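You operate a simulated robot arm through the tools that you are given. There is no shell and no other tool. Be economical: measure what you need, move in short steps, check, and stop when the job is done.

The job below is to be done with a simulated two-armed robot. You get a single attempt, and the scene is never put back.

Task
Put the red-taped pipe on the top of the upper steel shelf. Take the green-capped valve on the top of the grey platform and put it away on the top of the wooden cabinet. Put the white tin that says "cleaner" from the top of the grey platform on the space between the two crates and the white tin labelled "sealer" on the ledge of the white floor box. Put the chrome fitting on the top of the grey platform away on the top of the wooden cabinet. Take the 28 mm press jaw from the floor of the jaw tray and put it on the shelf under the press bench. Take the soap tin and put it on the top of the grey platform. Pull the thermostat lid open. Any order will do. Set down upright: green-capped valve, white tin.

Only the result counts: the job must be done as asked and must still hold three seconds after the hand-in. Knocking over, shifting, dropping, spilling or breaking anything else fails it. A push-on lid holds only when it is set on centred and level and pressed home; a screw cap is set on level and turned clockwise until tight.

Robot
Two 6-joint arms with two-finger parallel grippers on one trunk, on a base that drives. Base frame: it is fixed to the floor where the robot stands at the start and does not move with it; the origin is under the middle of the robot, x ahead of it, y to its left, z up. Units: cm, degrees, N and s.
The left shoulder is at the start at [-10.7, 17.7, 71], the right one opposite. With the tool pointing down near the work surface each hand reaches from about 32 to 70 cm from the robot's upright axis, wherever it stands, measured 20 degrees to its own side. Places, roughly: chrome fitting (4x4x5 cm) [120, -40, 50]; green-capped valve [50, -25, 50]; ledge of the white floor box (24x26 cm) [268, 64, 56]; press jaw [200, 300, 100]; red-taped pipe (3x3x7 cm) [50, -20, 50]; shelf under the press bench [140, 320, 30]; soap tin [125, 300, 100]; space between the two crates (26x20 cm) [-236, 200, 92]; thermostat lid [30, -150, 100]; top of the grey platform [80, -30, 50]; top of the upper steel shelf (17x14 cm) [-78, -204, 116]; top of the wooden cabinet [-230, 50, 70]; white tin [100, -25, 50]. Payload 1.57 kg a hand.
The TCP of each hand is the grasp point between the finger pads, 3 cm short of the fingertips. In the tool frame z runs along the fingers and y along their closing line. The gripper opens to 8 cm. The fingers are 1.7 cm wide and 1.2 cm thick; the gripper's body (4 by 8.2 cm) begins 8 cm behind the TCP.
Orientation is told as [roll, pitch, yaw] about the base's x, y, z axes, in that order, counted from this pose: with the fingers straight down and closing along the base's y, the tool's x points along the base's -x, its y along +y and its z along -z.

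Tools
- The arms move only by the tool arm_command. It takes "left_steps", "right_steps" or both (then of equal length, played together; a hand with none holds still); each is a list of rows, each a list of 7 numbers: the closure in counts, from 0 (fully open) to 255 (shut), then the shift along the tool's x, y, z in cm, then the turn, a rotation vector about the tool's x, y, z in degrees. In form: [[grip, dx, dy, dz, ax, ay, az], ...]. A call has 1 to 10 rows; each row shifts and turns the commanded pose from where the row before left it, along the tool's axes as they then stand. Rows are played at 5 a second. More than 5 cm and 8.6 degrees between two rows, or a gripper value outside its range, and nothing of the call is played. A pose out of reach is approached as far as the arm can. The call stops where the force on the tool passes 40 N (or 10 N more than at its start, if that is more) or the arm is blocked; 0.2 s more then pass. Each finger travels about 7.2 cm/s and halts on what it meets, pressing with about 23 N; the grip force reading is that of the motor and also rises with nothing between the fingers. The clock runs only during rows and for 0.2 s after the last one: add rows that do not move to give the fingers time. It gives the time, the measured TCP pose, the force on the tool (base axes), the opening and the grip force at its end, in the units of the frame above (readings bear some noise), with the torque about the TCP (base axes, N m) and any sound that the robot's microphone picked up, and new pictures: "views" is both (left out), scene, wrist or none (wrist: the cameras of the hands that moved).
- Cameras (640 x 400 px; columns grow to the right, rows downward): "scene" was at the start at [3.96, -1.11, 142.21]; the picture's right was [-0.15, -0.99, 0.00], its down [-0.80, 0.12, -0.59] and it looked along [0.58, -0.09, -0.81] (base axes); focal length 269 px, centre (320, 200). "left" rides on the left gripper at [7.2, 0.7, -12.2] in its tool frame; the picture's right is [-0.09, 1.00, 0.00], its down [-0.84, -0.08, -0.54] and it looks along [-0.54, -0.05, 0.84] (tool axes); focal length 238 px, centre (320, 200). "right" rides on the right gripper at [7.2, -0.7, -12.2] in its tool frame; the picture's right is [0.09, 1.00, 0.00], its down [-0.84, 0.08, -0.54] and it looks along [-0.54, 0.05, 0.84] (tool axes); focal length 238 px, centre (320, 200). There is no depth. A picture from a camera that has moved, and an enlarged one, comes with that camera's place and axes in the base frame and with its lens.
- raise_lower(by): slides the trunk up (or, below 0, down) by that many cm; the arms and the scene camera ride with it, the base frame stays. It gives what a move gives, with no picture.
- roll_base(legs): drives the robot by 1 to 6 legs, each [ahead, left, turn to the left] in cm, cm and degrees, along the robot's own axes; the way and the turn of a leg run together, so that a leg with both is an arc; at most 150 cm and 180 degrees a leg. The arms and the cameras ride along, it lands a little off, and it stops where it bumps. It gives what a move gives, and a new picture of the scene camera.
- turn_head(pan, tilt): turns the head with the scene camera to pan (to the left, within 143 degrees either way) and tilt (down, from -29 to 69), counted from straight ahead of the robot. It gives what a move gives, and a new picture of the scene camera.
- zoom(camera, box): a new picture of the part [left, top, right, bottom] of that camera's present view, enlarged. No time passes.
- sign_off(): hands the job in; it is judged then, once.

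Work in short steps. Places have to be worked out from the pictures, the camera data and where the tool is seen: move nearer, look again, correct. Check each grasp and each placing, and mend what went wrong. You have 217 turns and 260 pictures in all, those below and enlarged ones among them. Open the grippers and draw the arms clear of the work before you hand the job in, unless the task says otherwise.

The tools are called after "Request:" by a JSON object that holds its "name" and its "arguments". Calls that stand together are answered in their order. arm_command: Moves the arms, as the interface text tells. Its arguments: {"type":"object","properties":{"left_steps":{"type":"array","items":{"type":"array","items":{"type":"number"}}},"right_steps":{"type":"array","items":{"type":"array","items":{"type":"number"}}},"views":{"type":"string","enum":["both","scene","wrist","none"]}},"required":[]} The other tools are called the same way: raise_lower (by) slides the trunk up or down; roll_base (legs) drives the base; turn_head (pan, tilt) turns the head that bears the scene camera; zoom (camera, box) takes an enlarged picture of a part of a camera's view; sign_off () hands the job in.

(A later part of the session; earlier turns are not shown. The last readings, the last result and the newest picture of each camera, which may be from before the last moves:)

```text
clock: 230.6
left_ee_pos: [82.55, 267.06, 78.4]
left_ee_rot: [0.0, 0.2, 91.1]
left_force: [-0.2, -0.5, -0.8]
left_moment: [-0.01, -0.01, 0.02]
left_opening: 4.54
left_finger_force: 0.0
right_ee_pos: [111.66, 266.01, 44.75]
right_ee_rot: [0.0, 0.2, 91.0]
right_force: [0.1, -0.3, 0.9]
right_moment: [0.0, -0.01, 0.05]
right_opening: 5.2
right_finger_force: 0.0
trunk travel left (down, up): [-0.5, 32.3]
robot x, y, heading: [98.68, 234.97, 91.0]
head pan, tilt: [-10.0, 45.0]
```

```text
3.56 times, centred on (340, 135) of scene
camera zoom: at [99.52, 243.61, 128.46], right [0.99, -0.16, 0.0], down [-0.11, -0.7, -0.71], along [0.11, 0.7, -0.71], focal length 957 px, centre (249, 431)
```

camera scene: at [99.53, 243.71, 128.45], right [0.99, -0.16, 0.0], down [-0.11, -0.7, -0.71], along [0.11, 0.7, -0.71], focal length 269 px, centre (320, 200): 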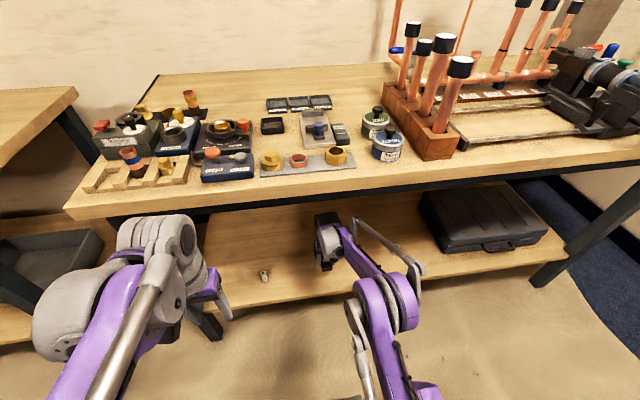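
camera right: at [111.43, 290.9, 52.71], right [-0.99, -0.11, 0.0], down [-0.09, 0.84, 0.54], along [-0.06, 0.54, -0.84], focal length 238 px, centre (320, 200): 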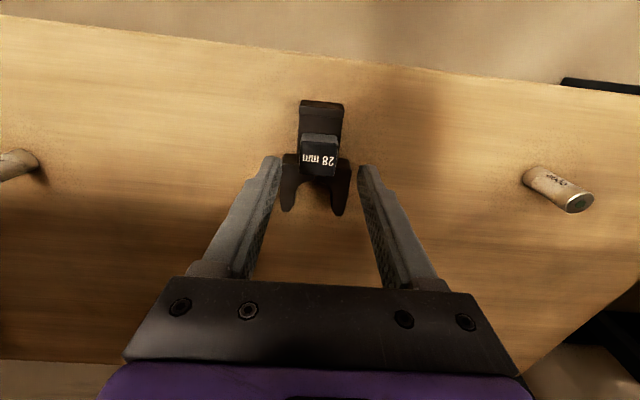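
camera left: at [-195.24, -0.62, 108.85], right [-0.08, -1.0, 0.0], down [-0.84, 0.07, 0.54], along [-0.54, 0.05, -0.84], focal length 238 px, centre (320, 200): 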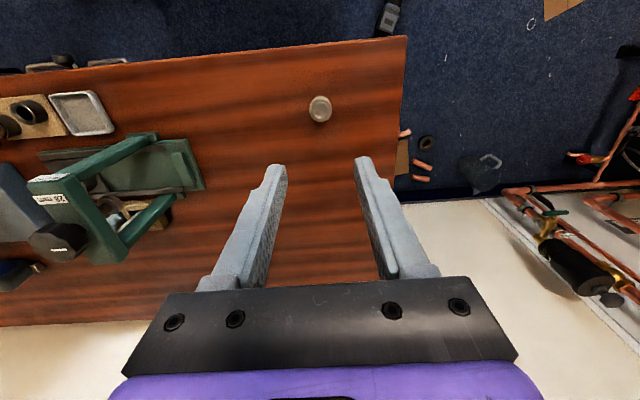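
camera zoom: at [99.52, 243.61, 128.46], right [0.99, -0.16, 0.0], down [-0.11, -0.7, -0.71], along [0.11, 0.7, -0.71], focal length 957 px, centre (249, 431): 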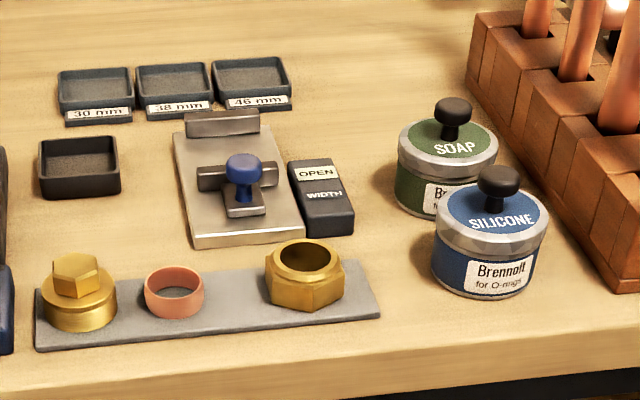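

The green-lidded tin is SOAP at ≈[124,304], ~7.5 cm wide; silicone tin in front at y≈295. I raise the trunk, lift the hands and strafe so the left hand lines up with x≈124.

Request:
{"name": "raise_lower", "arguments": {"by": 31.5}}

Request:
{"name": "arm_command", "arguments": {"right_steps": [[90, 0, 0, -4.5, 0, 0, 0], [90, 0, 0, -4.5, 0, 0, 0], [90, 0, 0, -4.5, 0, 0, 0], [90, 0, 0, -4.5, 0, 0, 0], [90, 0, 0, -4.5, 0, 0, 0], [90, 0, 0, -4.5, 0, 0, 0], [90, 0, 0, -4.5, 0, 0, 0]], "views": "none"}}

Request:
{"name": "roll_base", "arguments": {"legs": [[4, -39, -1]]}}

Request:
{"name": "arm_command", "arguments": {"left_steps": [[0, -4.5, 0, 0, 0, 0, 0], [0, -4.5, 0, 0, 0, 0, 0], [0, -4.5, 0, 0, 0, 0, 0], [0, -4.5, 0, 0, 0, 0, 0], [0, 0, 0, 0, 0, 0, 0]], "views": "both"}}

```text
clock: 233.7
left_ee_pos: [82.61, 267.03, 109.83]
left_ee_rot: [0.0, 0.2, 90.9]
left_force: [0.2, -0.5, 0.2]
left_moment: [0.04, 0.02, -0.02]
left_opening: 4.57
left_finger_force: 0.1
right_ee_pos: [111.19, 268.48, 77.14]
right_ee_rot: [0.0, -1.3, 90.9]
right_force: [0.0, -0.4, 0.2]
right_moment: [0.05, 0.0, 0.0]
right_opening: 5.18
right_finger_force: 0.1
trunk travel left (down, up): [-32.0, 0.8]
robot x, y, heading: [98.04, 234.75, 91.0]
head pan, tilt: [-10.0, 45.0]
```

```text
clock: 235.3
left_ee_pos: [82.51, 267.03, 109.95]
left_ee_rot: [0.0, 0.2, 90.9]
left_force: [-0.5, -0.5, -0.4]
left_moment: [0.02, 0.0, 0.0]
left_opening: 4.55
left_finger_force: 0.0
right_ee_pos: [111.34, 267.42, 108.66]
right_ee_rot: [0.0, -1.4, 90.9]
right_force: [-0.3, 0.8, 0.1]
right_moment: [-0.02, 0.0, 0.02]
right_opening: 5.19
right_finger_force: 0.1
trunk travel left (down, up): [-32.0, 0.8]
robot x, y, heading: [97.87, 234.7, 91.2]
head pan, tilt: [-10.0, 45.0]
```

```text
clock: 239.2
left_ee_pos: [122.5, 271.5, 109.92]
left_ee_rot: [0.0, 0.2, 89.0]
left_force: [0.1, -0.5, 0.2]
left_moment: [-0.03, -0.04, 0.01]
left_opening: 4.56
left_finger_force: 0.0
right_ee_pos: [151.24, 270.91, 108.55]
right_ee_rot: [0.0, -1.3, 88.9]
right_force: [-0.2, 1.2, -0.6]
right_moment: [0.01, -0.01, 0.02]
right_opening: 5.2
right_finger_force: 0.1
trunk travel left (down, up): [-32.0, 0.8]
robot x, y, heading: [136.99, 238.82, 89.1]
head pan, tilt: [-10.0, 45.0]
camera scene: at [138.51, 242.33, 160.76], right [0.98, -0.19, 0.0], down [-0.13, -0.69, -0.71], along [0.13, 0.69, -0.71], focal length 269 px, centre (320, 200)
```

scene: 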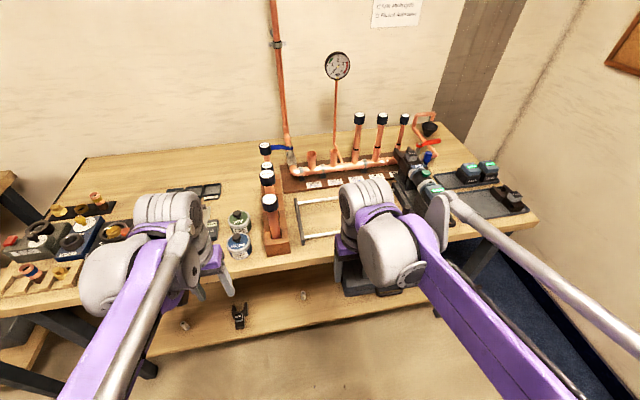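

```text
clock: 240.4
left_ee_pos: [122.77, 289.58, 109.77]
left_ee_rot: [-0.1, 0.0, 88.9]
left_force: [0.7, -0.6, -0.7]
left_moment: [0.02, -0.02, 0.03]
left_opening: 8.01
left_finger_force: 0.1
right_ee_pos: [151.28, 270.74, 108.46]
right_ee_rot: [0.0, -1.4, 88.8]
right_force: [0.0, -0.2, 0.5]
right_moment: [0.02, 0.01, 0.04]
right_opening: 5.19
right_finger_force: 0.0
trunk travel left (down, up): [-32.0, 0.8]
robot x, y, heading: [137.14, 238.36, 88.8]
head pan, tilt: [-10.0, 45.0]
camera scene: at [138.52, 242.19, 160.76], right [0.98, -0.19, 0.0], down [-0.13, -0.69, -0.71], along [0.13, 0.69, -0.71], focal length 269 px, centre (320, 200)
camera left: at [122.03, 282.4, 121.9], right [-0.99, 0.11, 0.0], down [0.09, 0.84, 0.54], along [0.06, 0.54, -0.84], focal length 238 px, centre (320, 200)
```

scene: 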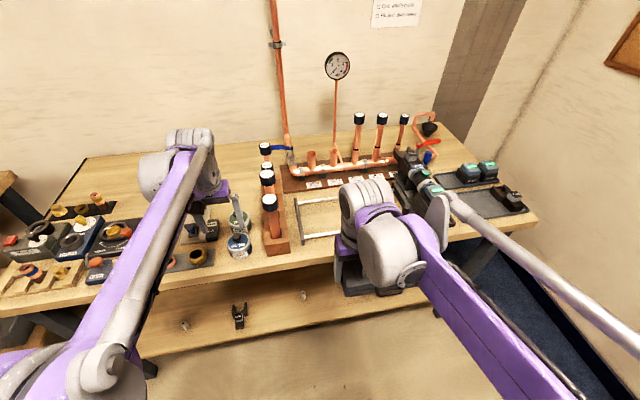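
left: 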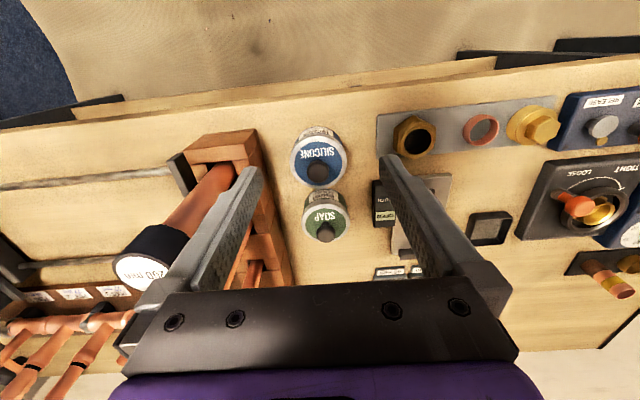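

Soap tin Ø≈6.3 cm at ≈[123.5,301.4]. I move above it and lower to z 103 to check.

Request:
{"name": "arm_command", "arguments": {"left_steps": [[0, -4, -0.3, 0, 0, 0, 0], [0, -4, -0.3, 0, 0, 0, 0], [0, -3.8, 0, 0, 0, 0, 0], [0, 0, 0, 3, 0, 0, 0], [0, 0, 0, 3, 0, 0, 0], [0, 0, 0, 0, 0, 0, 0]], "views": "both"}}

```text
clock: 241.8
left_ee_pos: [123.59, 301.36, 103.86]
left_ee_rot: [0.0, 0.2, 89.0]
left_force: [-0.3, 0.2, -0.5]
left_moment: [0.01, -0.03, -0.02]
left_opening: 8.0
left_finger_force: 0.0
right_ee_pos: [151.26, 270.9, 108.51]
right_ee_rot: [0.0, -1.3, 88.9]
right_force: [0.1, -0.7, 0.5]
right_moment: [0.0, 0.0, -0.04]
right_opening: 5.15
right_finger_force: 0.0
trunk travel left (down, up): [-32.0, 0.8]
robot x, y, heading: [137.05, 238.58, 89.0]
head pan, tilt: [-10.0, 45.0]
camera scene: at [138.52, 242.33, 160.77], right [0.98, -0.19, 0.0], down [-0.13, -0.69, -0.71], along [0.13, 0.69, -0.71], focal length 269 px, centre (320, 200)
camera left: at [122.86, 294.34, 116.06], right [-0.99, 0.11, 0.0], down [0.09, 0.84, 0.54], along [0.06, 0.54, -0.84], focal length 238 px, centre (320, 200)
```

scene: 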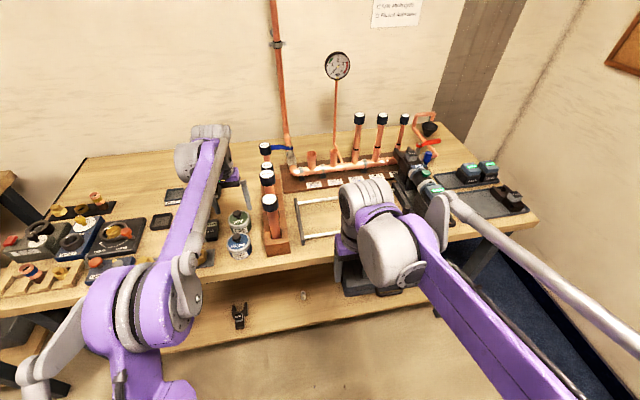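
left: 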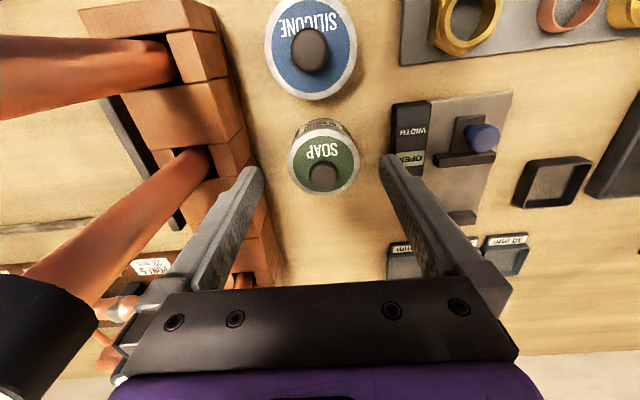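

Centre is ≈[123.5,303]; clearances OK. I shift 1.6 cm forward and lower to TCP z 94, then look before closing.

Request:
{"name": "arm_command", "arguments": {"left_steps": [[0, -1.6, 0.1, 0, 0, 0, 0], [0, 0, 0, 3, 0, 0, 0], [0, 0, 0, 3, 0, 0, 0], [0, 0, 0, 2, 0, 0, 0], [0, 0, 0, 1.6, 0, 0, 0], [0, 0, 0, 0, 0, 0, 0]], "views": "wrist"}}

```text
clock: 243.2
left_ee_pos: [123.49, 302.97, 94.4]
left_ee_rot: [0.0, 0.2, 88.9]
left_force: [-0.1, -0.1, 0.2]
left_moment: [0.04, 0.04, 0.01]
left_opening: 8.0
left_finger_force: 0.1
right_ee_pos: [151.23, 270.93, 108.54]
right_ee_rot: [0.1, -1.3, 88.9]
right_force: [-1.0, 0.6, -0.3]
right_moment: [0.02, 0.03, 0.01]
right_opening: 5.19
right_finger_force: 0.1
trunk travel left (down, up): [-32.0, 0.8]
robot x, y, heading: [137.12, 238.28, 89.1]
head pan, tilt: [-10.0, 45.0]
camera left: at [122.64, 295.94, 106.55], right [-0.99, 0.11, 0.0], down [0.09, 0.84, 0.54], along [0.06, 0.54, -0.84], focal length 238 px, centre (320, 200)
```

left: 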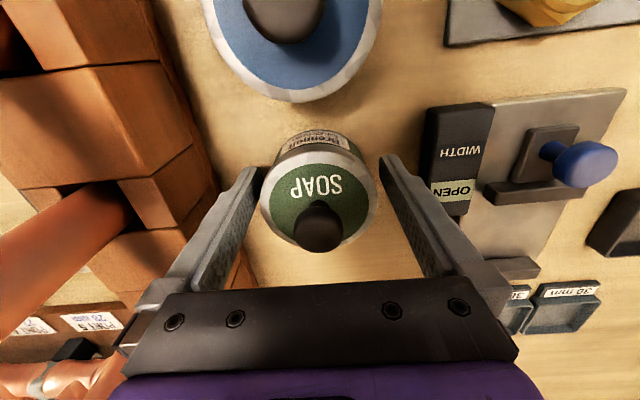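

Centred between the fingers. Closing and lifting a little.

Request:
{"name": "arm_command", "arguments": {"left_steps": [[120, 0, 0, 0, 0, 0, 0], [255, 0, 0, 0, 0, 0, 0], [255, 0, 0, 0, 0, 0, 0], [255, 0, 0, 0, 0, 0, 0], [255, 0, 0, -2, 0, 0, 0], [255, 0, 0, -2, 0, 0, 0], [255, 0, 0, 0, 0, 0, 0]], "views": "wrist"}}

```text
clock: 244.8
left_ee_pos: [123.21, 303.02, 98.44]
left_ee_rot: [0.1, 0.2, 89.0]
left_force: [-0.1, 0.9, 0.3]
left_moment: [0.01, 0.0, 0.0]
left_opening: 7.38
left_finger_force: 23.0
right_ee_pos: [151.22, 270.92, 108.44]
right_ee_rot: [0.0, -1.4, 88.9]
right_force: [-0.2, -0.6, -0.3]
right_moment: [0.02, 0.01, -0.01]
right_opening: 5.18
right_finger_force: 0.1
trunk travel left (down, up): [-32.0, 0.8]
robot x, y, heading: [137.12, 238.92, 88.8]
head pan, tilt: [-10.0, 45.0]
heard: snap
camera left: at [122.55, 295.93, 110.59], right [-0.99, 0.11, 0.0], down [0.09, 0.84, 0.54], along [0.06, 0.54, -0.84], focal length 238 px, centre (320, 200)
```

left: 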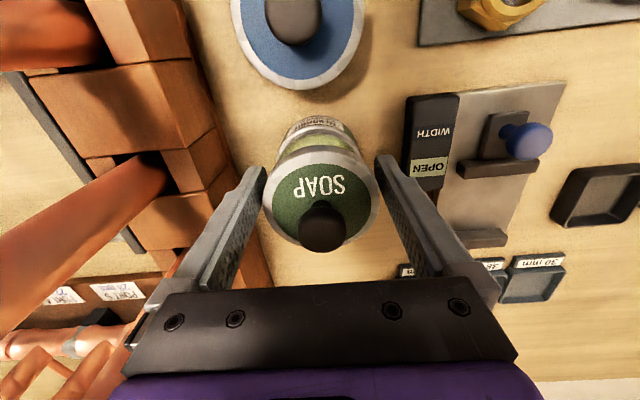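

A "snap": it looks as if the lid came off in the grip. I enlarge to check.

Request:
{"name": "zoom", "arguments": {"camera": "left", "box": [240, 100, 400, 260]}}

Request:
{"name": "zoom", "arguments": {"camera": "scene", "box": [190, 180, 290, 260]}}

```text
2.50 times, centred on (320, 180) of left
camera zoom: at [122.55, 295.93, 110.59], right [-0.99, 0.11, 0.0], down [0.09, 0.84, 0.54], along [0.06, 0.54, -0.84], focal length 596 px, centre (320, 250)
```

zoom: 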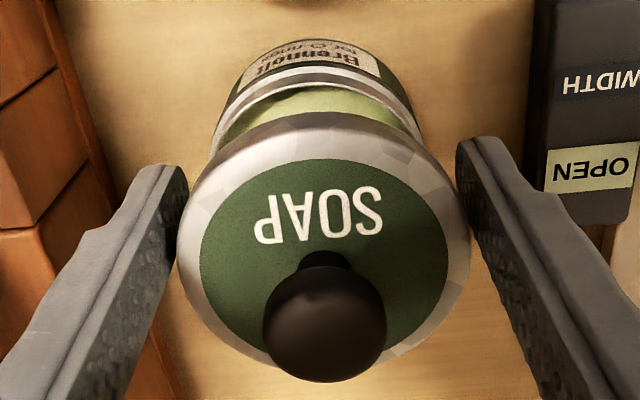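

```text
5.00 times, centred on (240, 220) of scene
camera zoom: at [138.51, 242.35, 160.76], right [0.98, -0.19, 0.0], down [-0.13, -0.69, -0.71], along [0.13, 0.69, -0.71], focal length 1346 px, centre (720, 100)
```

zoom: 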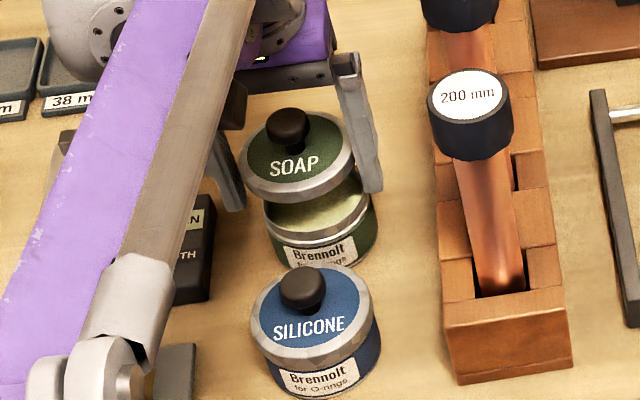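

The push-on lid did come off; the body stands in place. I lower it straight back the same 4 cm and press it home.

Request:
{"name": "arm_command", "arguments": {"left_steps": [[255, 0, 0, 2, 0, 0, 0], [255, 0, 0, 1.6, 0, 0, 0], [255, 0, 0, 0.4, 0, 0, 0], [255, 0, 0, 0.2, 0, 0, 0], [255, 0, 0, 0.2, 0, 0, 0], [255, 0, 0, 0, 0, 0, 0]], "views": "wrist"}}

```text
clock: 246.0
left_ee_pos: [123.3, 302.58, 94.26]
left_ee_rot: [0.1, -0.1, 89.1]
left_force: [-1.0, 4.6, 28.3]
left_moment: [0.03, 0.17, -0.02]
left_opening: 7.43
left_finger_force: 23.1
right_ee_pos: [151.24, 270.79, 108.54]
right_ee_rot: [0.1, -1.5, 88.9]
right_force: [-0.3, 0.3, -0.3]
right_moment: [0.04, 0.05, -0.02]
right_opening: 5.21
right_finger_force: 0.1
trunk travel left (down, up): [-32.0, 0.8]
robot x, y, heading: [137.48, 238.75, 88.6]
head pan, tilt: [-10.0, 45.0]
stopped in row 5 (left hand): the force on the tool passed its limit at 42 N (the readings are from after the stop); the commanded pose is now the measured one
camera left: at [122.6, 295.51, 106.46], right [-0.99, 0.11, 0.0], down [0.09, 0.83, 0.54], along [0.06, 0.54, -0.84], focal length 238 px, centre (320, 200)
```

left: 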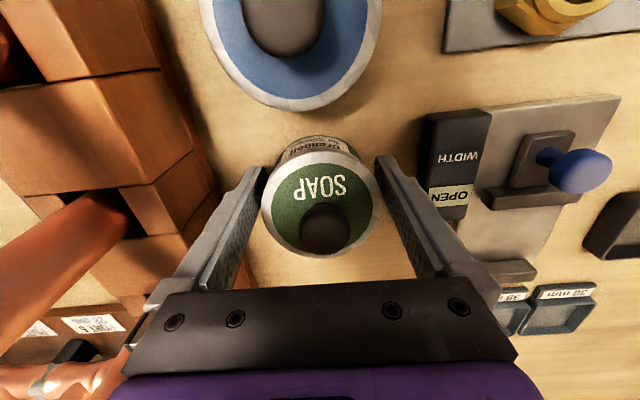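

No click yet. I press a bit more while holding.

Request:
{"name": "arm_command", "arguments": {"left_steps": [[255, 0, 0, 0.15, 0, 0, 0], [255, 0, 0, 0.15, 0, 0, 0], [255, 0, 0, 0, 0, 0, 0]], "views": "none"}}

Request:
{"name": "zoom", "arguments": {"camera": "scene", "box": [190, 180, 290, 260]}}

```text
clock: 246.4
left_ee_pos: [123.35, 302.69, 94.28]
left_ee_rot: [0.3, -0.1, 89.2]
left_force: [-0.7, 2.4, 27.7]
left_moment: [0.06, 0.17, 0.02]
left_opening: 7.4
left_finger_force: 23.0
right_ee_pos: [151.28, 270.66, 108.71]
right_ee_rot: [0.1, -1.4, 88.9]
right_force: [0.9, 0.0, 0.4]
right_moment: [-0.02, -0.02, -0.03]
right_opening: 5.17
right_finger_force: 0.0
trunk travel left (down, up): [-32.0, 0.8]
robot x, y, heading: [136.93, 238.86, 89.2]
head pan, tilt: [-10.0, 45.0]
stopped in row 2 (left hand): the force on the tool passed its limit at 43 N (the readings are from after the stop); the commanded pose is now the measured one
```

```text
5.00 times, centred on (240, 220) of scene
camera zoom: at [138.57, 242.07, 160.76], right [0.98, -0.19, 0.0], down [-0.13, -0.69, -0.71], along [0.13, 0.7, -0.71], focal length 1346 px, centre (720, 100)
```

zoom: 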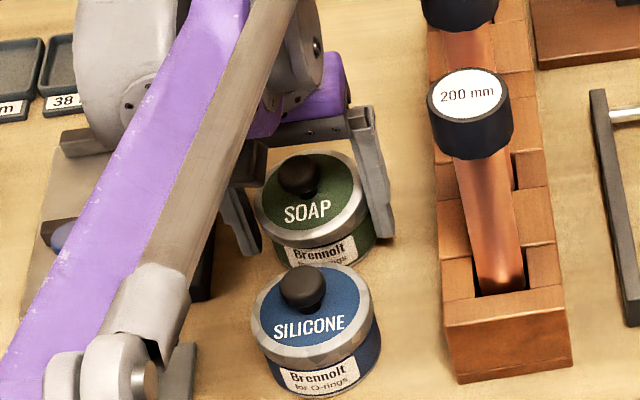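

I release the lid, rise, and look at how it sits.

Request:
{"name": "arm_command", "arguments": {"left_steps": [[255, 0, 0, -0.2, 0, 0, 0], [0, 0, 0, 0, 0, 0, 0], [0, 0, 0, 0, 0, 0, 0], [0, 0, 0, -2, 0, 0, 0], [0, 0, 0, -4, 0, 0, 0], [0, 0, 0, -4, 0, 0, 0], [0, 0, 0, 0, 0, 0, 0]], "views": "wrist"}}

Request:
{"name": "zoom", "arguments": {"camera": "left", "box": [230, 20, 410, 240]}}

Request:
{"name": "zoom", "arguments": {"camera": "scene", "box": [210, 190, 280, 265]}}

```text
clock: 248.0
left_ee_pos: [123.21, 302.94, 104.45]
left_ee_rot: [0.1, 0.0, 89.0]
left_force: [-1.0, -0.3, 0.4]
left_moment: [-0.01, -0.02, -0.02]
left_opening: 8.01
left_finger_force: 0.0
right_ee_pos: [151.19, 270.82, 108.56]
right_ee_rot: [-0.1, -1.3, 88.9]
right_force: [0.7, 0.0, -0.8]
right_moment: [0.01, -0.04, 0.04]
right_opening: 5.18
right_finger_force: 0.0
trunk travel left (down, up): [-32.0, 0.8]
robot x, y, heading: [137.13, 238.67, 89.0]
head pan, tilt: [-10.0, 45.0]
camera left: at [122.44, 295.76, 116.47], right [-0.99, 0.11, 0.0], down [0.09, 0.84, 0.54], along [0.06, 0.54, -0.84], focal length 238 px, centre (320, 200)
```

left: 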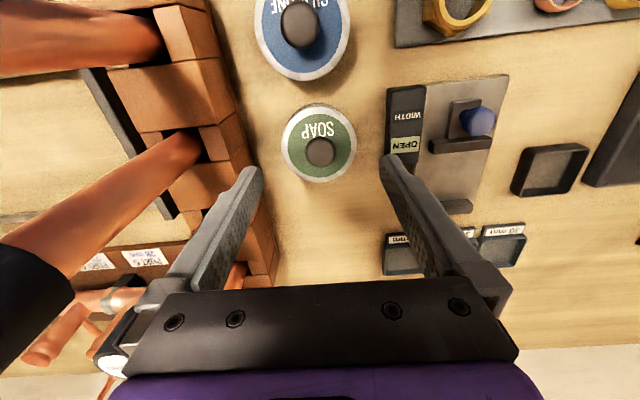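

```text
1.82 times, centred on (320, 130) of left
camera zoom: at [122.44, 295.76, 116.47], right [-0.99, 0.11, 0.0], down [0.09, 0.84, 0.54], along [0.06, 0.54, -0.84], focal length 433 px, centre (320, 327)
```

zoom: 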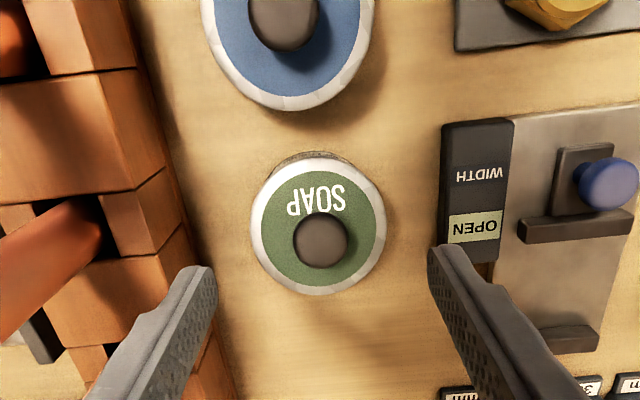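

```text
5.33 times, centred on (245, 228) of scene
camera zoom: at [138.5, 242.37, 160.76], right [0.98, -0.19, 0.0], down [-0.13, -0.69, -0.71], along [0.13, 0.69, -0.71], focal length 1435 px, centre (720, 53)
```

zoom: 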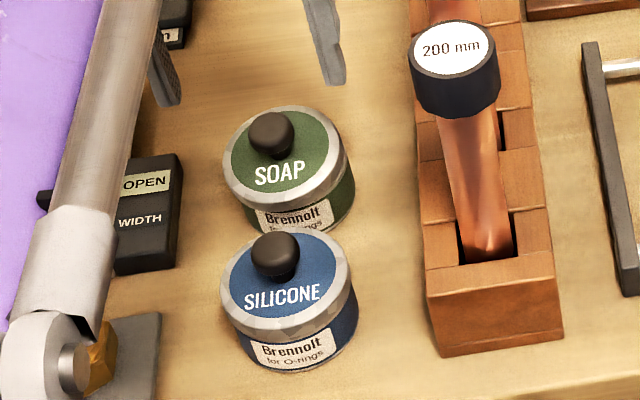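

The knob position suggests the lid sits slightly tilted toward the robot. I back the hand off 10 cm for a more oblique view.

Request:
{"name": "arm_command", "arguments": {"left_steps": [[0, 4.5, 0, 0, 0, 0, 0], [0, 4.5, 0, 0, 0, 0, 0], [0, 4.5, 0, 3, 0, 0, 0], [0, 0, 0, 0, 0, 0, 0]], "views": "none"}}

Request:
{"name": "zoom", "arguments": {"camera": "left", "box": [250, 100, 410, 280]}}

```text
refused: row 3 steps farther than a row can; nothing moved
```

```text
2.22 times, centred on (330, 190) of left
camera zoom: at [122.44, 295.76, 116.47], right [-0.99, 0.11, 0.0], down [0.09, 0.84, 0.54], along [0.06, 0.54, -0.84], focal length 530 px, centre (298, 222)
```

zoom: 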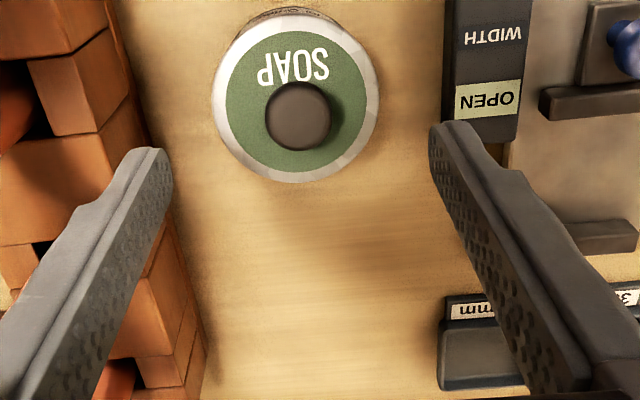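

Resend with shorter rows.

Request:
{"name": "arm_command", "arguments": {"left_steps": [[0, 4.5, 0, 0, 0, 0, 0], [0, 4.5, 0, 0, 0, 0, 0], [0, 3.5, 0, 3, 0, 0, 0], [0, 0, 0, 1, 0, 0, 0], [0, 0, 0, 0, 0, 0, 0]], "views": "none"}}

Request:
{"name": "zoom", "arguments": {"camera": "left", "box": [250, 100, 410, 280]}}

```text
clock: 249.2
left_ee_pos: [123.08, 290.04, 99.94]
left_ee_rot: [0.1, 0.0, 89.0]
left_force: [-0.4, -0.1, -1.0]
left_moment: [0.0, 0.01, -0.03]
left_opening: 7.99
left_finger_force: 0.1
right_ee_pos: [151.18, 270.91, 108.62]
right_ee_rot: [0.0, -1.4, 88.9]
right_force: [0.3, 0.5, 0.0]
right_moment: [0.01, 0.04, 0.01]
right_opening: 5.17
right_finger_force: 0.2
trunk travel left (down, up): [-32.0, 0.8]
robot x, y, heading: [137.18, 238.76, 89.0]
head pan, tilt: [-10.0, 45.0]
```

```text
2.22 times, centred on (330, 190) of left
camera zoom: at [122.34, 282.94, 112.13], right [-0.99, 0.11, 0.0], down [0.09, 0.84, 0.54], along [0.06, 0.54, -0.84], focal length 530 px, centre (298, 222)
```

zoom: 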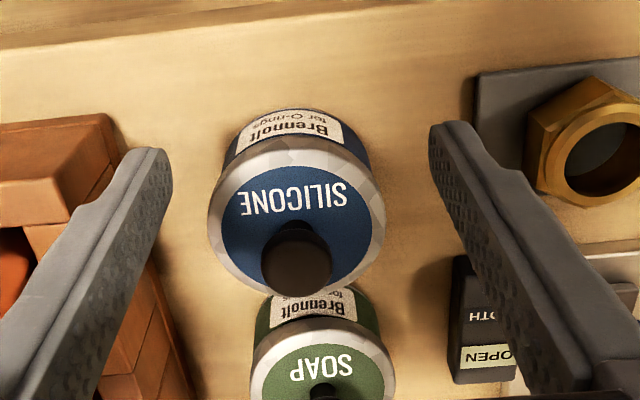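

I look at the lower part of this view for the whole soap lid.

Request:
{"name": "zoom", "arguments": {"camera": "left", "box": [265, 200, 395, 285]}}

```text
4.71 times, centred on (330, 242) of left
camera zoom: at [122.34, 282.94, 112.13], right [-0.99, 0.11, 0.0], down [0.09, 0.84, 0.54], along [0.06, 0.54, -0.84], focal length 1122 px, centre (273, 0)
```

zoom: 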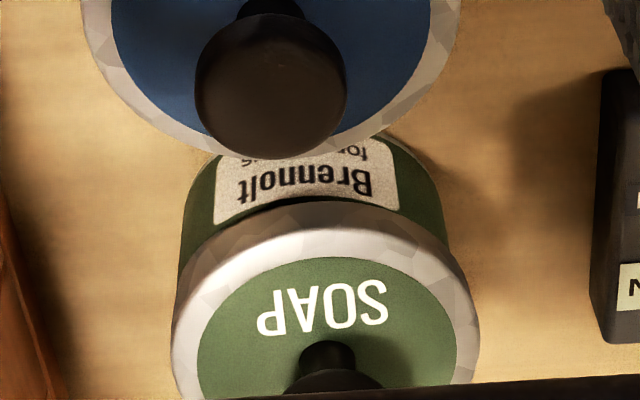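

The lid is cocked (~15°, robot side low). I regrip it higher (TCP z≈97), lift 3 cm and inspect.

Request:
{"name": "arm_command", "arguments": {"left_steps": [[0, 0, 0, -4, 0, 0, 0], [0, -4.5, 0, 0, 0, 0, 0], [0, -4.5, 0, 0, 0, 0, 0], [0, -3.7, 0, 0, 0, 0, 0], [0, 0, 0, 3, 0, 0, 0], [0, 0, 0, 3, 0, 0, 0], [0, 0, 0, 0.8, 0, 0, 0], [0, 0, 0, 0, 0, 0, 0]], "views": "wrist"}}

```text
clock: 251.0
left_ee_pos: [123.24, 303.22, 97.43]
left_ee_rot: [0.0, 0.0, 89.1]
left_force: [0.6, 0.6, 0.0]
left_moment: [0.03, 0.03, 0.02]
left_opening: 8.0
left_finger_force: 0.1
right_ee_pos: [151.22, 271.01, 108.52]
right_ee_rot: [0.0, -1.4, 88.9]
right_force: [1.0, 0.7, 1.1]
right_moment: [0.02, 0.02, -0.01]
right_opening: 5.18
right_finger_force: 0.0
trunk travel left (down, up): [-32.0, 0.8]
robot x, y, heading: [137.07, 238.69, 89.0]
head pan, tilt: [-10.0, 45.0]
camera left: at [122.57, 296.06, 109.64], right [-0.99, 0.11, 0.0], down [0.09, 0.84, 0.54], along [0.06, 0.54, -0.84], focal length 238 px, centre (320, 200)
```

left: 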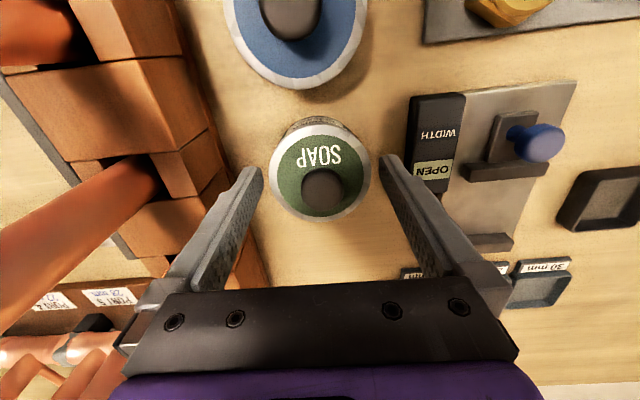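

With the true diameter (≈7.4 cm) the tin's centre is actually at y≈304.2 and the lid top z≈94 – my first grip was off-centre. I re-grip the lid centred, a bit lower, and lift 3 cm.

Request:
{"name": "arm_command", "arguments": {"left_steps": [[0, -0.8, 0, 0, 0, 0, 0], [0, 0, 0, 1.2, 0, 0, 0], [0, 0, 0, 1, 0, 0, 0], [0, 0, 0, 0, 0, 0, 0], [255, 0, 0, 0, 0, 0, 0], [255, 0, 0, 0, 0, 0, 0], [255, 0, 0, 0, 0, 0, 0], [255, 0, 0, -1.5, 0, 0, 0], [255, 0, 0, -1.5, 0, 0, 0], [255, 0, 0, 0, 0, 0, 0]], "views": "wrist"}}

Request:
{"name": "zoom", "arguments": {"camera": "scene", "box": [205, 185, 275, 260]}}

```text
clock: 253.2
left_ee_pos: [123.36, 303.9, 98.36]
left_ee_rot: [0.2, 0.0, 89.2]
left_force: [1.3, 0.6, -0.4]
left_moment: [-0.03, -0.01, 0.02]
left_opening: 7.38
left_finger_force: 22.4
right_ee_pos: [151.28, 270.97, 108.64]
right_ee_rot: [0.0, -1.4, 88.9]
right_force: [-1.1, 0.3, 0.2]
right_moment: [0.03, 0.04, 0.0]
right_opening: 5.19
right_finger_force: 0.1
trunk travel left (down, up): [-32.0, 0.8]
robot x, y, heading: [136.92, 238.47, 89.0]
head pan, tilt: [-10.0, 45.0]
camera left: at [122.75, 296.77, 110.49], right [-0.99, 0.11, 0.0], down [0.09, 0.84, 0.54], along [0.06, 0.54, -0.84], focal length 238 px, centre (320, 200)
```

left: 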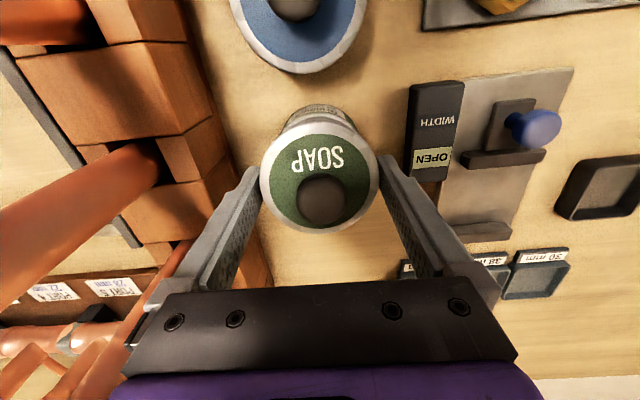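

```text
5.33 times, centred on (240, 222) of scene
camera zoom: at [138.5, 242.36, 160.76], right [0.98, -0.19, 0.0], down [-0.13, -0.69, -0.71], along [0.13, 0.69, -0.71], focal length 1435 px, centre (747, 80)
```

zoom: 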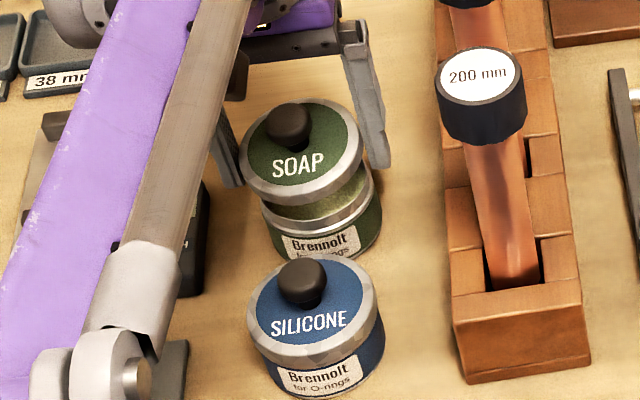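

The lid is now level and centred in the grip. I lift 9 cm more to see the open body unobstructed and measure its centre.

Request:
{"name": "arm_command", "arguments": {"left_steps": [[255, 0, 0, -4.5, 0, 0, 0], [255, 0, 0, -4.5, 0, 0, 0], [255, 0, 0, 0, 0, 0, 0]], "views": "none"}}

Request:
{"name": "zoom", "arguments": {"camera": "left", "box": [240, 40, 400, 240]}}

```text
clock: 254.0
left_ee_pos: [123.52, 303.75, 107.4]
left_ee_rot: [0.0, -0.1, 89.1]
left_force: [-0.3, -0.2, -0.8]
left_moment: [0.01, 0.0, -0.01]
left_opening: 7.39
left_finger_force: 22.4
right_ee_pos: [151.25, 270.86, 108.6]
right_ee_rot: [0.1, -1.4, 88.9]
right_force: [-0.1, 0.2, 0.4]
right_moment: [0.01, -0.01, -0.01]
right_opening: 5.19
right_finger_force: 0.0
trunk travel left (down, up): [-32.0, 0.8]
robot x, y, heading: [137.45, 238.58, 89.1]
head pan, tilt: [-10.0, 45.0]
```

```text
2.00 times, centred on (320, 140) of left
camera zoom: at [122.85, 296.74, 119.54], right [-0.99, 0.11, 0.0], down [0.09, 0.84, 0.54], along [0.06, 0.54, -0.84], focal length 477 px, centre (320, 320)
```

zoom: 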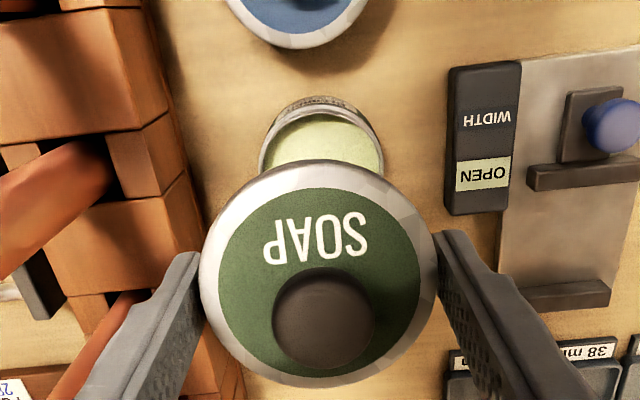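

Body centre ≈[123.7,304.15], lid centre ≈[123.65,303.85]; I shift 0.3 cm forward and lower until near contact.

Request:
{"name": "arm_command", "arguments": {"left_steps": [[255, -0.3, 0, 3, 0, 0, 0], [255, 0, 0, 4, 0, 0, 0], [255, 0, 0, 3.6, 0, 0, 0], [255, 0, 0, 0, 0, 0, 0]], "views": "none"}}

Request:
{"name": "zoom", "arguments": {"camera": "scene", "box": [205, 185, 275, 260]}}

```text
clock: 255.0
left_ee_pos: [123.23, 303.9, 96.48]
left_ee_rot: [0.2, 0.0, 89.1]
left_force: [0.3, 0.4, -0.7]
left_moment: [0.01, 0.0, 0.0]
left_opening: 7.39
left_finger_force: 23.1
right_ee_pos: [151.23, 270.97, 108.73]
right_ee_rot: [0.0, -1.4, 88.9]
right_force: [0.3, 0.7, 1.0]
right_moment: [0.01, 0.02, -0.01]
right_opening: 5.18
right_finger_force: 0.1
trunk travel left (down, up): [-32.0, 0.8]
robot x, y, heading: [137.41, 238.98, 89.1]
head pan, tilt: [-10.0, 45.0]
```

```text
5.33 times, centred on (240, 222) of scene
camera zoom: at [138.5, 242.34, 160.77], right [0.98, -0.19, 0.0], down [-0.13, -0.69, -0.71], along [0.13, 0.69, -0.71], focal length 1435 px, centre (747, 80)
```

zoom: 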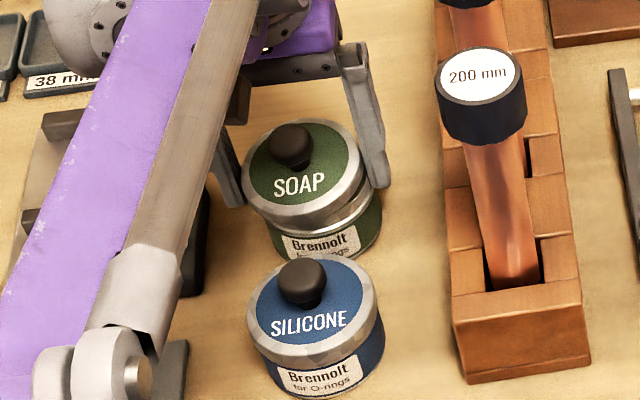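

Lowering in small steps and watching the force for where contact begins.

Request:
{"name": "arm_command", "arguments": {"left_steps": [[255, 0, 0, 0.3, 0, 0, 0], [255, 0, 0, 0, 0, 0, 0]], "views": "none"}}

Request:
{"name": "arm_command", "arguments": {"left_steps": [[255, 0, 0, 0.3, 0, 0, 0], [255, 0, 0, 0, 0, 0, 0]], "views": "none"}}

Request:
{"name": "arm_command", "arguments": {"left_steps": [[255, 0, 0, 0.3, 0, 0, 0], [255, 0, 0, 0, 0, 0, 0]], "views": "none"}}

```text
clock: 255.6
left_ee_pos: [123.3, 303.99, 96.47]
left_ee_rot: [0.1, 0.1, 89.1]
left_force: [0.4, -0.9, -0.1]
left_moment: [0.01, -0.02, 0.0]
left_opening: 7.39
left_finger_force: 23.0
right_ee_pos: [151.19, 270.8, 108.53]
right_ee_rot: [-0.1, -1.4, 88.8]
right_force: [0.0, 0.7, 0.0]
right_moment: [-0.04, -0.02, 0.04]
right_opening: 5.18
right_finger_force: 0.0
trunk travel left (down, up): [-32.0, 0.8]
robot x, y, heading: [136.97, 238.81, 88.8]
head pan, tilt: [-10.0, 45.0]
```

```text
clock: 256.2
left_ee_pos: [123.22, 304.02, 96.03]
left_ee_rot: [0.1, 0.1, 89.2]
left_force: [-0.2, 0.0, 0.1]
left_moment: [0.02, 0.0, -0.01]
left_opening: 7.36
left_finger_force: 22.8
right_ee_pos: [151.12, 270.94, 108.57]
right_ee_rot: [0.0, -1.4, 89.0]
right_force: [0.2, -0.1, -0.2]
right_moment: [0.01, 0.01, 0.0]
right_opening: 5.17
right_finger_force: 0.1
trunk travel left (down, up): [-32.0, 0.8]
robot x, y, heading: [137.4, 238.7, 89.1]
head pan, tilt: [-10.0, 45.0]
```

```text
clock: 256.8
left_ee_pos: [123.27, 304.05, 95.8]
left_ee_rot: [0.0, 0.1, 89.1]
left_force: [-0.3, -0.8, -1.0]
left_moment: [0.0, -0.03, -0.01]
left_opening: 7.39
left_finger_force: 22.4
right_ee_pos: [151.25, 270.91, 108.59]
right_ee_rot: [0.0, -1.4, 88.9]
right_force: [-0.3, -0.4, -0.1]
right_moment: [0.02, 0.03, -0.03]
right_opening: 5.19
right_finger_force: 0.0
trunk travel left (down, up): [-32.0, 0.8]
robot x, y, heading: [137.43, 238.75, 88.8]
head pan, tilt: [-10.0, 45.0]
```

No contact yet at z 95.8; continuing.

Request:
{"name": "arm_command", "arguments": {"left_steps": [[255, 0, 0, 0.3, 0, 0, 0], [255, 0, 0, 0, 0, 0, 0]], "views": "none"}}

Request:
{"name": "arm_command", "arguments": {"left_steps": [[255, 0, 0, 0.3, 0, 0, 0], [255, 0, 0, 0, 0, 0, 0]], "views": "none"}}

Request:
{"name": "zoom", "arguments": {"camera": "scene", "box": [205, 185, 275, 260]}}

```text
clock: 257.4
left_ee_pos: [123.28, 304.07, 95.57]
left_ee_rot: [0.1, 0.0, 89.0]
left_force: [0.7, 0.4, -0.2]
left_moment: [-0.02, 0.01, -0.03]
left_opening: 7.37
left_finger_force: 22.6
right_ee_pos: [151.23, 270.92, 108.49]
right_ee_rot: [-0.1, -1.5, 88.9]
right_force: [0.5, 0.2, -0.3]
right_moment: [0.0, -0.02, -0.01]
right_opening: 5.18
right_finger_force: 0.0
trunk travel left (down, up): [-32.0, 0.8]
robot x, y, heading: [136.98, 238.31, 89.2]
head pan, tilt: [-10.0, 45.0]
```

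```text
clock: 258.0
left_ee_pos: [123.27, 304.07, 95.37]
left_ee_rot: [0.2, 0.0, 89.0]
left_force: [2.5, 1.7, 11.1]
left_moment: [-0.18, -0.16, 0.05]
left_opening: 7.38
left_finger_force: 23.3
right_ee_pos: [151.28, 270.83, 108.58]
right_ee_rot: [0.1, -1.4, 88.9]
right_force: [-0.4, 0.3, -0.3]
right_moment: [0.0, 0.01, -0.03]
right_opening: 5.17
right_finger_force: 0.0
trunk travel left (down, up): [-32.0, 0.8]
robot x, y, heading: [136.71, 238.38, 89.0]
head pan, tilt: [-10.0, 45.0]
```

```text
5.33 times, centred on (240, 222) of scene
camera zoom: at [138.57, 242.27, 160.78], right [0.98, -0.19, 0.0], down [-0.13, -0.69, -0.71], along [0.13, 0.69, -0.71], focal length 1435 px, centre (747, 80)
```

zoom: 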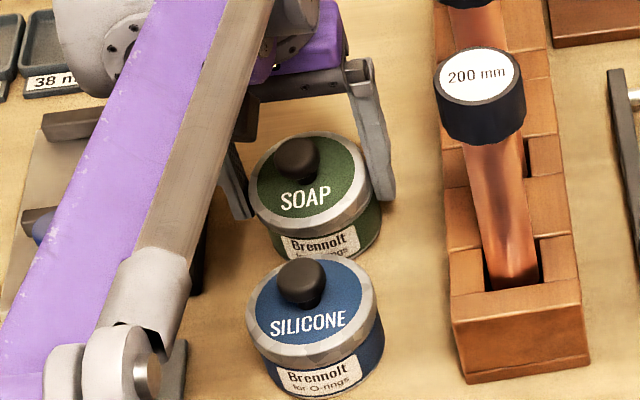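

Contact begins at z≈95.4 with a moment indicating the -y/+x side touches first. I lift 0.4, shift 0.3 cm in +y and 0.1 in -x, and try again.

Request:
{"name": "arm_command", "arguments": {"left_steps": [[255, 0, 0, -0.6, 0, 0, 0], [255, -0.3, 0.1, 0, 0, 0, 0], [255, 0, 0, 0.4, 0, 0, 0], [255, 0, 0, 0.2, 0, 0, 0], [255, 0, 0, 0, 0, 0, 0]], "views": "none"}}

```text
clock: 259.2
left_ee_pos: [123.22, 304.41, 95.15]
left_ee_rot: [0.1, 0.0, 89.1]
left_force: [0.2, -0.8, 6.6]
left_moment: [-0.23, 0.02, 0.02]
left_opening: 7.4
left_finger_force: 22.8
right_ee_pos: [151.17, 270.85, 108.73]
right_ee_rot: [0.1, -1.3, 88.9]
right_force: [-0.2, -0.1, -0.3]
right_moment: [-0.01, -0.01, 0.03]
right_opening: 5.18
right_finger_force: 0.0
trunk travel left (down, up): [-32.0, 0.8]
robot x, y, heading: [137.21, 238.73, 89.1]
head pan, tilt: [-10.0, 45.0]
```

Better: lower with less force. Pressing further in small steps.

Request:
{"name": "arm_command", "arguments": {"left_steps": [[255, 0, 0, 0.2, 0, 0, 0], [255, 0, 0, 0.2, 0, 0, 0], [255, 0, 0, 0, 0, 0, 0]], "views": "none"}}

Request:
{"name": "zoom", "arguments": {"camera": "left", "box": [240, 100, 400, 260]}}

Request:
{"name": "zoom", "arguments": {"camera": "scene", "box": [205, 185, 275, 260]}}

```text
clock: 260.0
left_ee_pos: [123.11, 304.34, 94.88]
left_ee_rot: [0.1, -0.1, 89.1]
left_force: [1.4, 0.6, 18.2]
left_moment: [-0.56, 0.16, -0.01]
left_opening: 7.38
left_finger_force: 23.6
right_ee_pos: [151.31, 270.77, 108.59]
right_ee_rot: [0.1, -1.6, 89.0]
right_force: [0.4, -0.1, -0.1]
right_moment: [-0.01, 0.02, 0.01]
right_opening: 5.2
right_finger_force: 0.1
trunk travel left (down, up): [-32.0, 0.8]
robot x, y, heading: [137.11, 238.63, 88.7]
head pan, tilt: [-10.0, 45.0]
```

```text
2.50 times, centred on (320, 180) of left
camera zoom: at [122.49, 297.22, 106.99], right [-0.99, 0.11, 0.0], down [0.09, 0.83, 0.54], along [0.06, 0.54, -0.84], focal length 596 px, centre (320, 250)
```

zoom: 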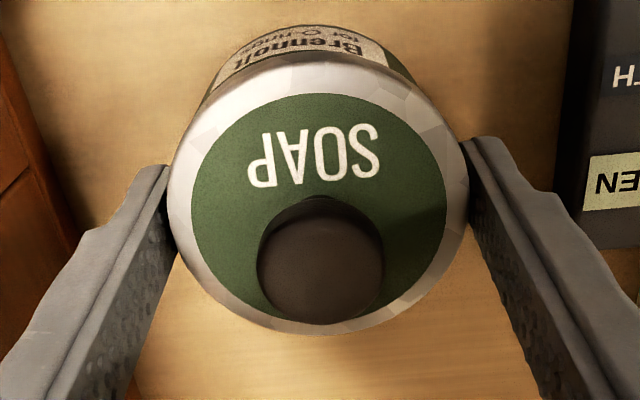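

```text
5.33 times, centred on (240, 222) of scene
camera zoom: at [138.58, 242.16, 160.77], right [0.98, -0.19, 0.0], down [-0.13, -0.69, -0.71], along [0.13, 0.7, -0.71], focal length 1435 px, centre (747, 80)
```

zoom: 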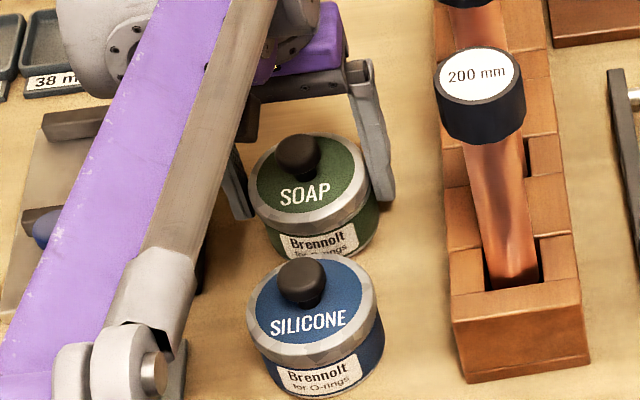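

Force still on the -y rim; I shift another 0.2 cm in +y and press again.

Request:
{"name": "arm_command", "arguments": {"left_steps": [[255, 0, 0, -0.5, 0, 0, 0], [255, -0.2, 0, 0, 0, 0, 0], [255, 0, 0, 0.5, 0, 0, 0], [255, 0, 0, 0, 0, 0, 0]], "views": "none"}}

```text
clock: 261.0
left_ee_pos: [123.19, 304.62, 94.84]
left_ee_rot: [0.1, 0.0, 89.1]
left_force: [-0.6, 3.0, 11.5]
left_moment: [-0.34, 0.15, -0.06]
left_opening: 7.38
left_finger_force: 22.7
right_ee_pos: [151.11, 270.86, 108.61]
right_ee_rot: [0.0, -1.4, 88.9]
right_force: [0.1, 0.3, 0.1]
right_moment: [0.0, 0.0, 0.01]
right_opening: 5.17
right_finger_force: 0.1
trunk travel left (down, up): [-32.0, 0.8]
robot x, y, heading: [137.0, 238.91, 89.2]
head pan, tilt: [-10.0, 45.0]
```

Improving; the side force (+y 3 N) says go further. Another 0.2 cm +y and press.

Request:
{"name": "arm_command", "arguments": {"left_steps": [[255, 0, 0, -0.4, 0, 0, 0], [255, -0.2, 0, 0, 0, 0, 0], [255, 0, 0, 0.4, 0, 0, 0], [255, 0, 0, 0.1, 0, 0, 0], [255, 0, 0, 0, 0, 0, 0]], "views": "none"}}

```text
clock: 262.2
left_ee_pos: [123.23, 304.75, 94.8]
left_ee_rot: [0.0, -0.1, 89.1]
left_force: [-0.1, 1.6, 15.6]
left_moment: [-0.53, 0.18, -0.02]
left_opening: 7.35
left_finger_force: 22.4
right_ee_pos: [151.35, 270.88, 108.69]
right_ee_rot: [0.0, -1.5, 88.9]
right_force: [0.2, -0.2, 0.5]
right_moment: [-0.01, -0.02, 0.01]
right_opening: 5.16
right_finger_force: 0.2
trunk travel left (down, up): [-32.0, 0.8]
robot x, y, heading: [136.92, 238.64, 88.9]
head pan, tilt: [-10.0, 45.0]
```

I release and look at how the lid rests now.

Request:
{"name": "arm_command", "arguments": {"left_steps": [[255, 0, 0, -0.2, 0, 0, 0], [0, 0, 0, 0, 0, 0, 0], [0, 0, 0, 0, 0, 0, 0], [0, 0, 0, -3, 0, 0, 0], [0, 0, 0, -4, 0, 0, 0], [0, 2, 0, -3, 0, 0, 0], [0, 0, 0, 0, 0, 0, 0]], "views": "none"}}

Request:
{"name": "zoom", "arguments": {"camera": "left", "box": [230, 20, 410, 240]}}

Request:
{"name": "zoom", "arguments": {"camera": "scene", "box": [210, 190, 280, 265]}}

```text
clock: 263.8
left_ee_pos: [123.5, 303.01, 105.2]
left_ee_rot: [0.1, 0.0, 89.1]
left_force: [0.5, 0.2, 0.0]
left_moment: [0.0, 0.0, -0.01]
left_opening: 8.0
left_finger_force: 0.1
right_ee_pos: [151.28, 270.92, 108.7]
right_ee_rot: [-0.1, -1.4, 88.9]
right_force: [0.3, 1.1, -0.4]
right_moment: [-0.02, -0.02, 0.02]
right_opening: 5.16
right_finger_force: 0.1
trunk travel left (down, up): [-32.0, 0.8]
robot x, y, heading: [137.09, 239.11, 88.6]
head pan, tilt: [-10.0, 45.0]
heard: snap
```

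```text
1.82 times, centred on (320, 130) of left
camera zoom: at [122.66, 295.92, 117.24], right [-0.99, 0.11, 0.0], down [0.09, 0.84, 0.54], along [0.06, 0.54, -0.84], focal length 433 px, centre (320, 327)
```

zoom: 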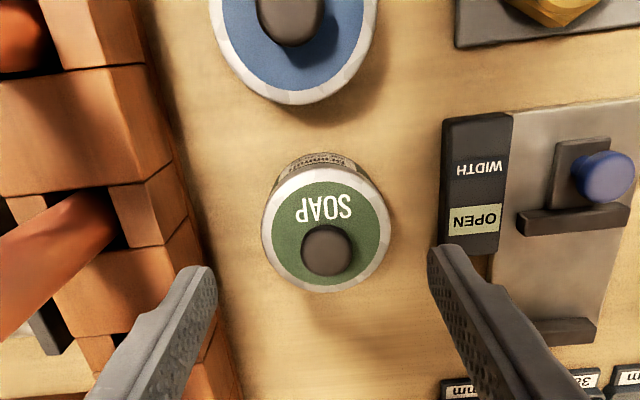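

```text
5.33 times, centred on (245, 228) of scene
camera zoom: at [138.5, 242.42, 160.76], right [0.98, -0.19, 0.0], down [-0.13, -0.69, -0.71], along [0.13, 0.69, -0.71], focal length 1435 px, centre (720, 53)
```

zoom: 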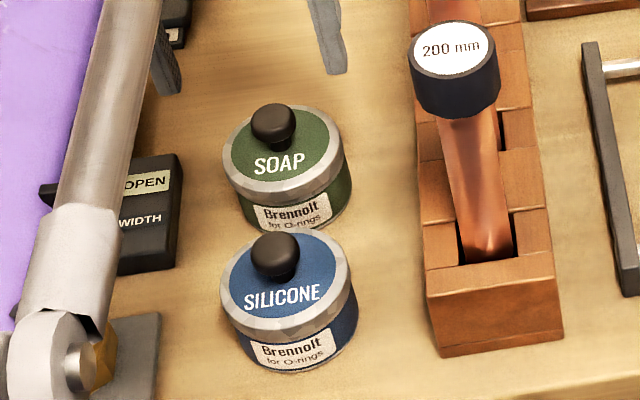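

The lid snapped on and looks level and seated like its neighbour. The first pop-off came from an off-centre grip; I now grip the tin centred (y≈304.65) and as low as possible, and lift only slightly to test.

Request:
{"name": "arm_command", "arguments": {"left_steps": [[0, -1.65, 0.25, 1, 0, 0, 0], [0, 0, 0, 4, 0, 0, 0], [0, 0, 0, 4, 0, 0, 0], [0, 0, 0, 2.4, 0, 0, 0], [0, 0, 0, 0.3, 0, 0, 0], [0, 0, 0, 0, 0, 0, 0], [120, 0, 0, 0, 0, 0, 0], [255, 0, 0, 0, 0, 0, 0], [255, 0, 0, 0, 0, 0, 0], [255, 0, 0, 0, 0, 0, 0]], "views": "wrist"}}

```text
clock: 266.0
left_ee_pos: [123.02, 304.43, 93.25]
left_ee_rot: [0.2, 0.0, 89.1]
left_force: [2.3, -0.3, -0.3]
left_moment: [-0.01, 0.03, 0.0]
left_opening: 7.38
left_finger_force: 23.3
right_ee_pos: [151.3, 270.83, 108.68]
right_ee_rot: [0.0, -1.5, 89.0]
right_force: [-0.1, -0.2, 0.4]
right_moment: [0.01, 0.01, -0.01]
right_opening: 5.18
right_finger_force: 0.1
trunk travel left (down, up): [-32.0, 0.8]
robot x, y, heading: [137.04, 238.6, 89.1]
head pan, tilt: [-10.0, 45.0]
heard: snap
camera left: at [122.37, 297.3, 105.38], right [-0.99, 0.11, 0.0], down [0.09, 0.84, 0.54], along [0.06, 0.54, -0.84], focal length 238 px, centre (320, 200)
```

left: 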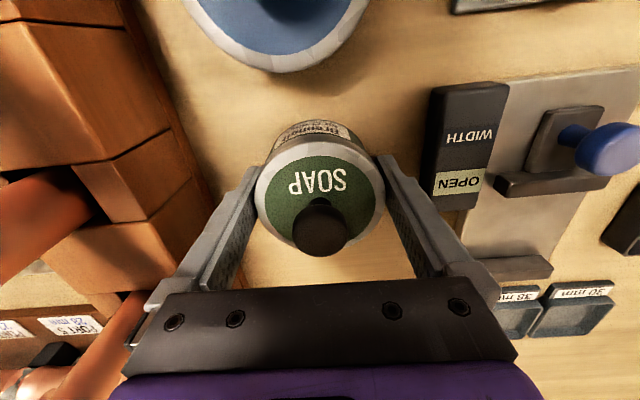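

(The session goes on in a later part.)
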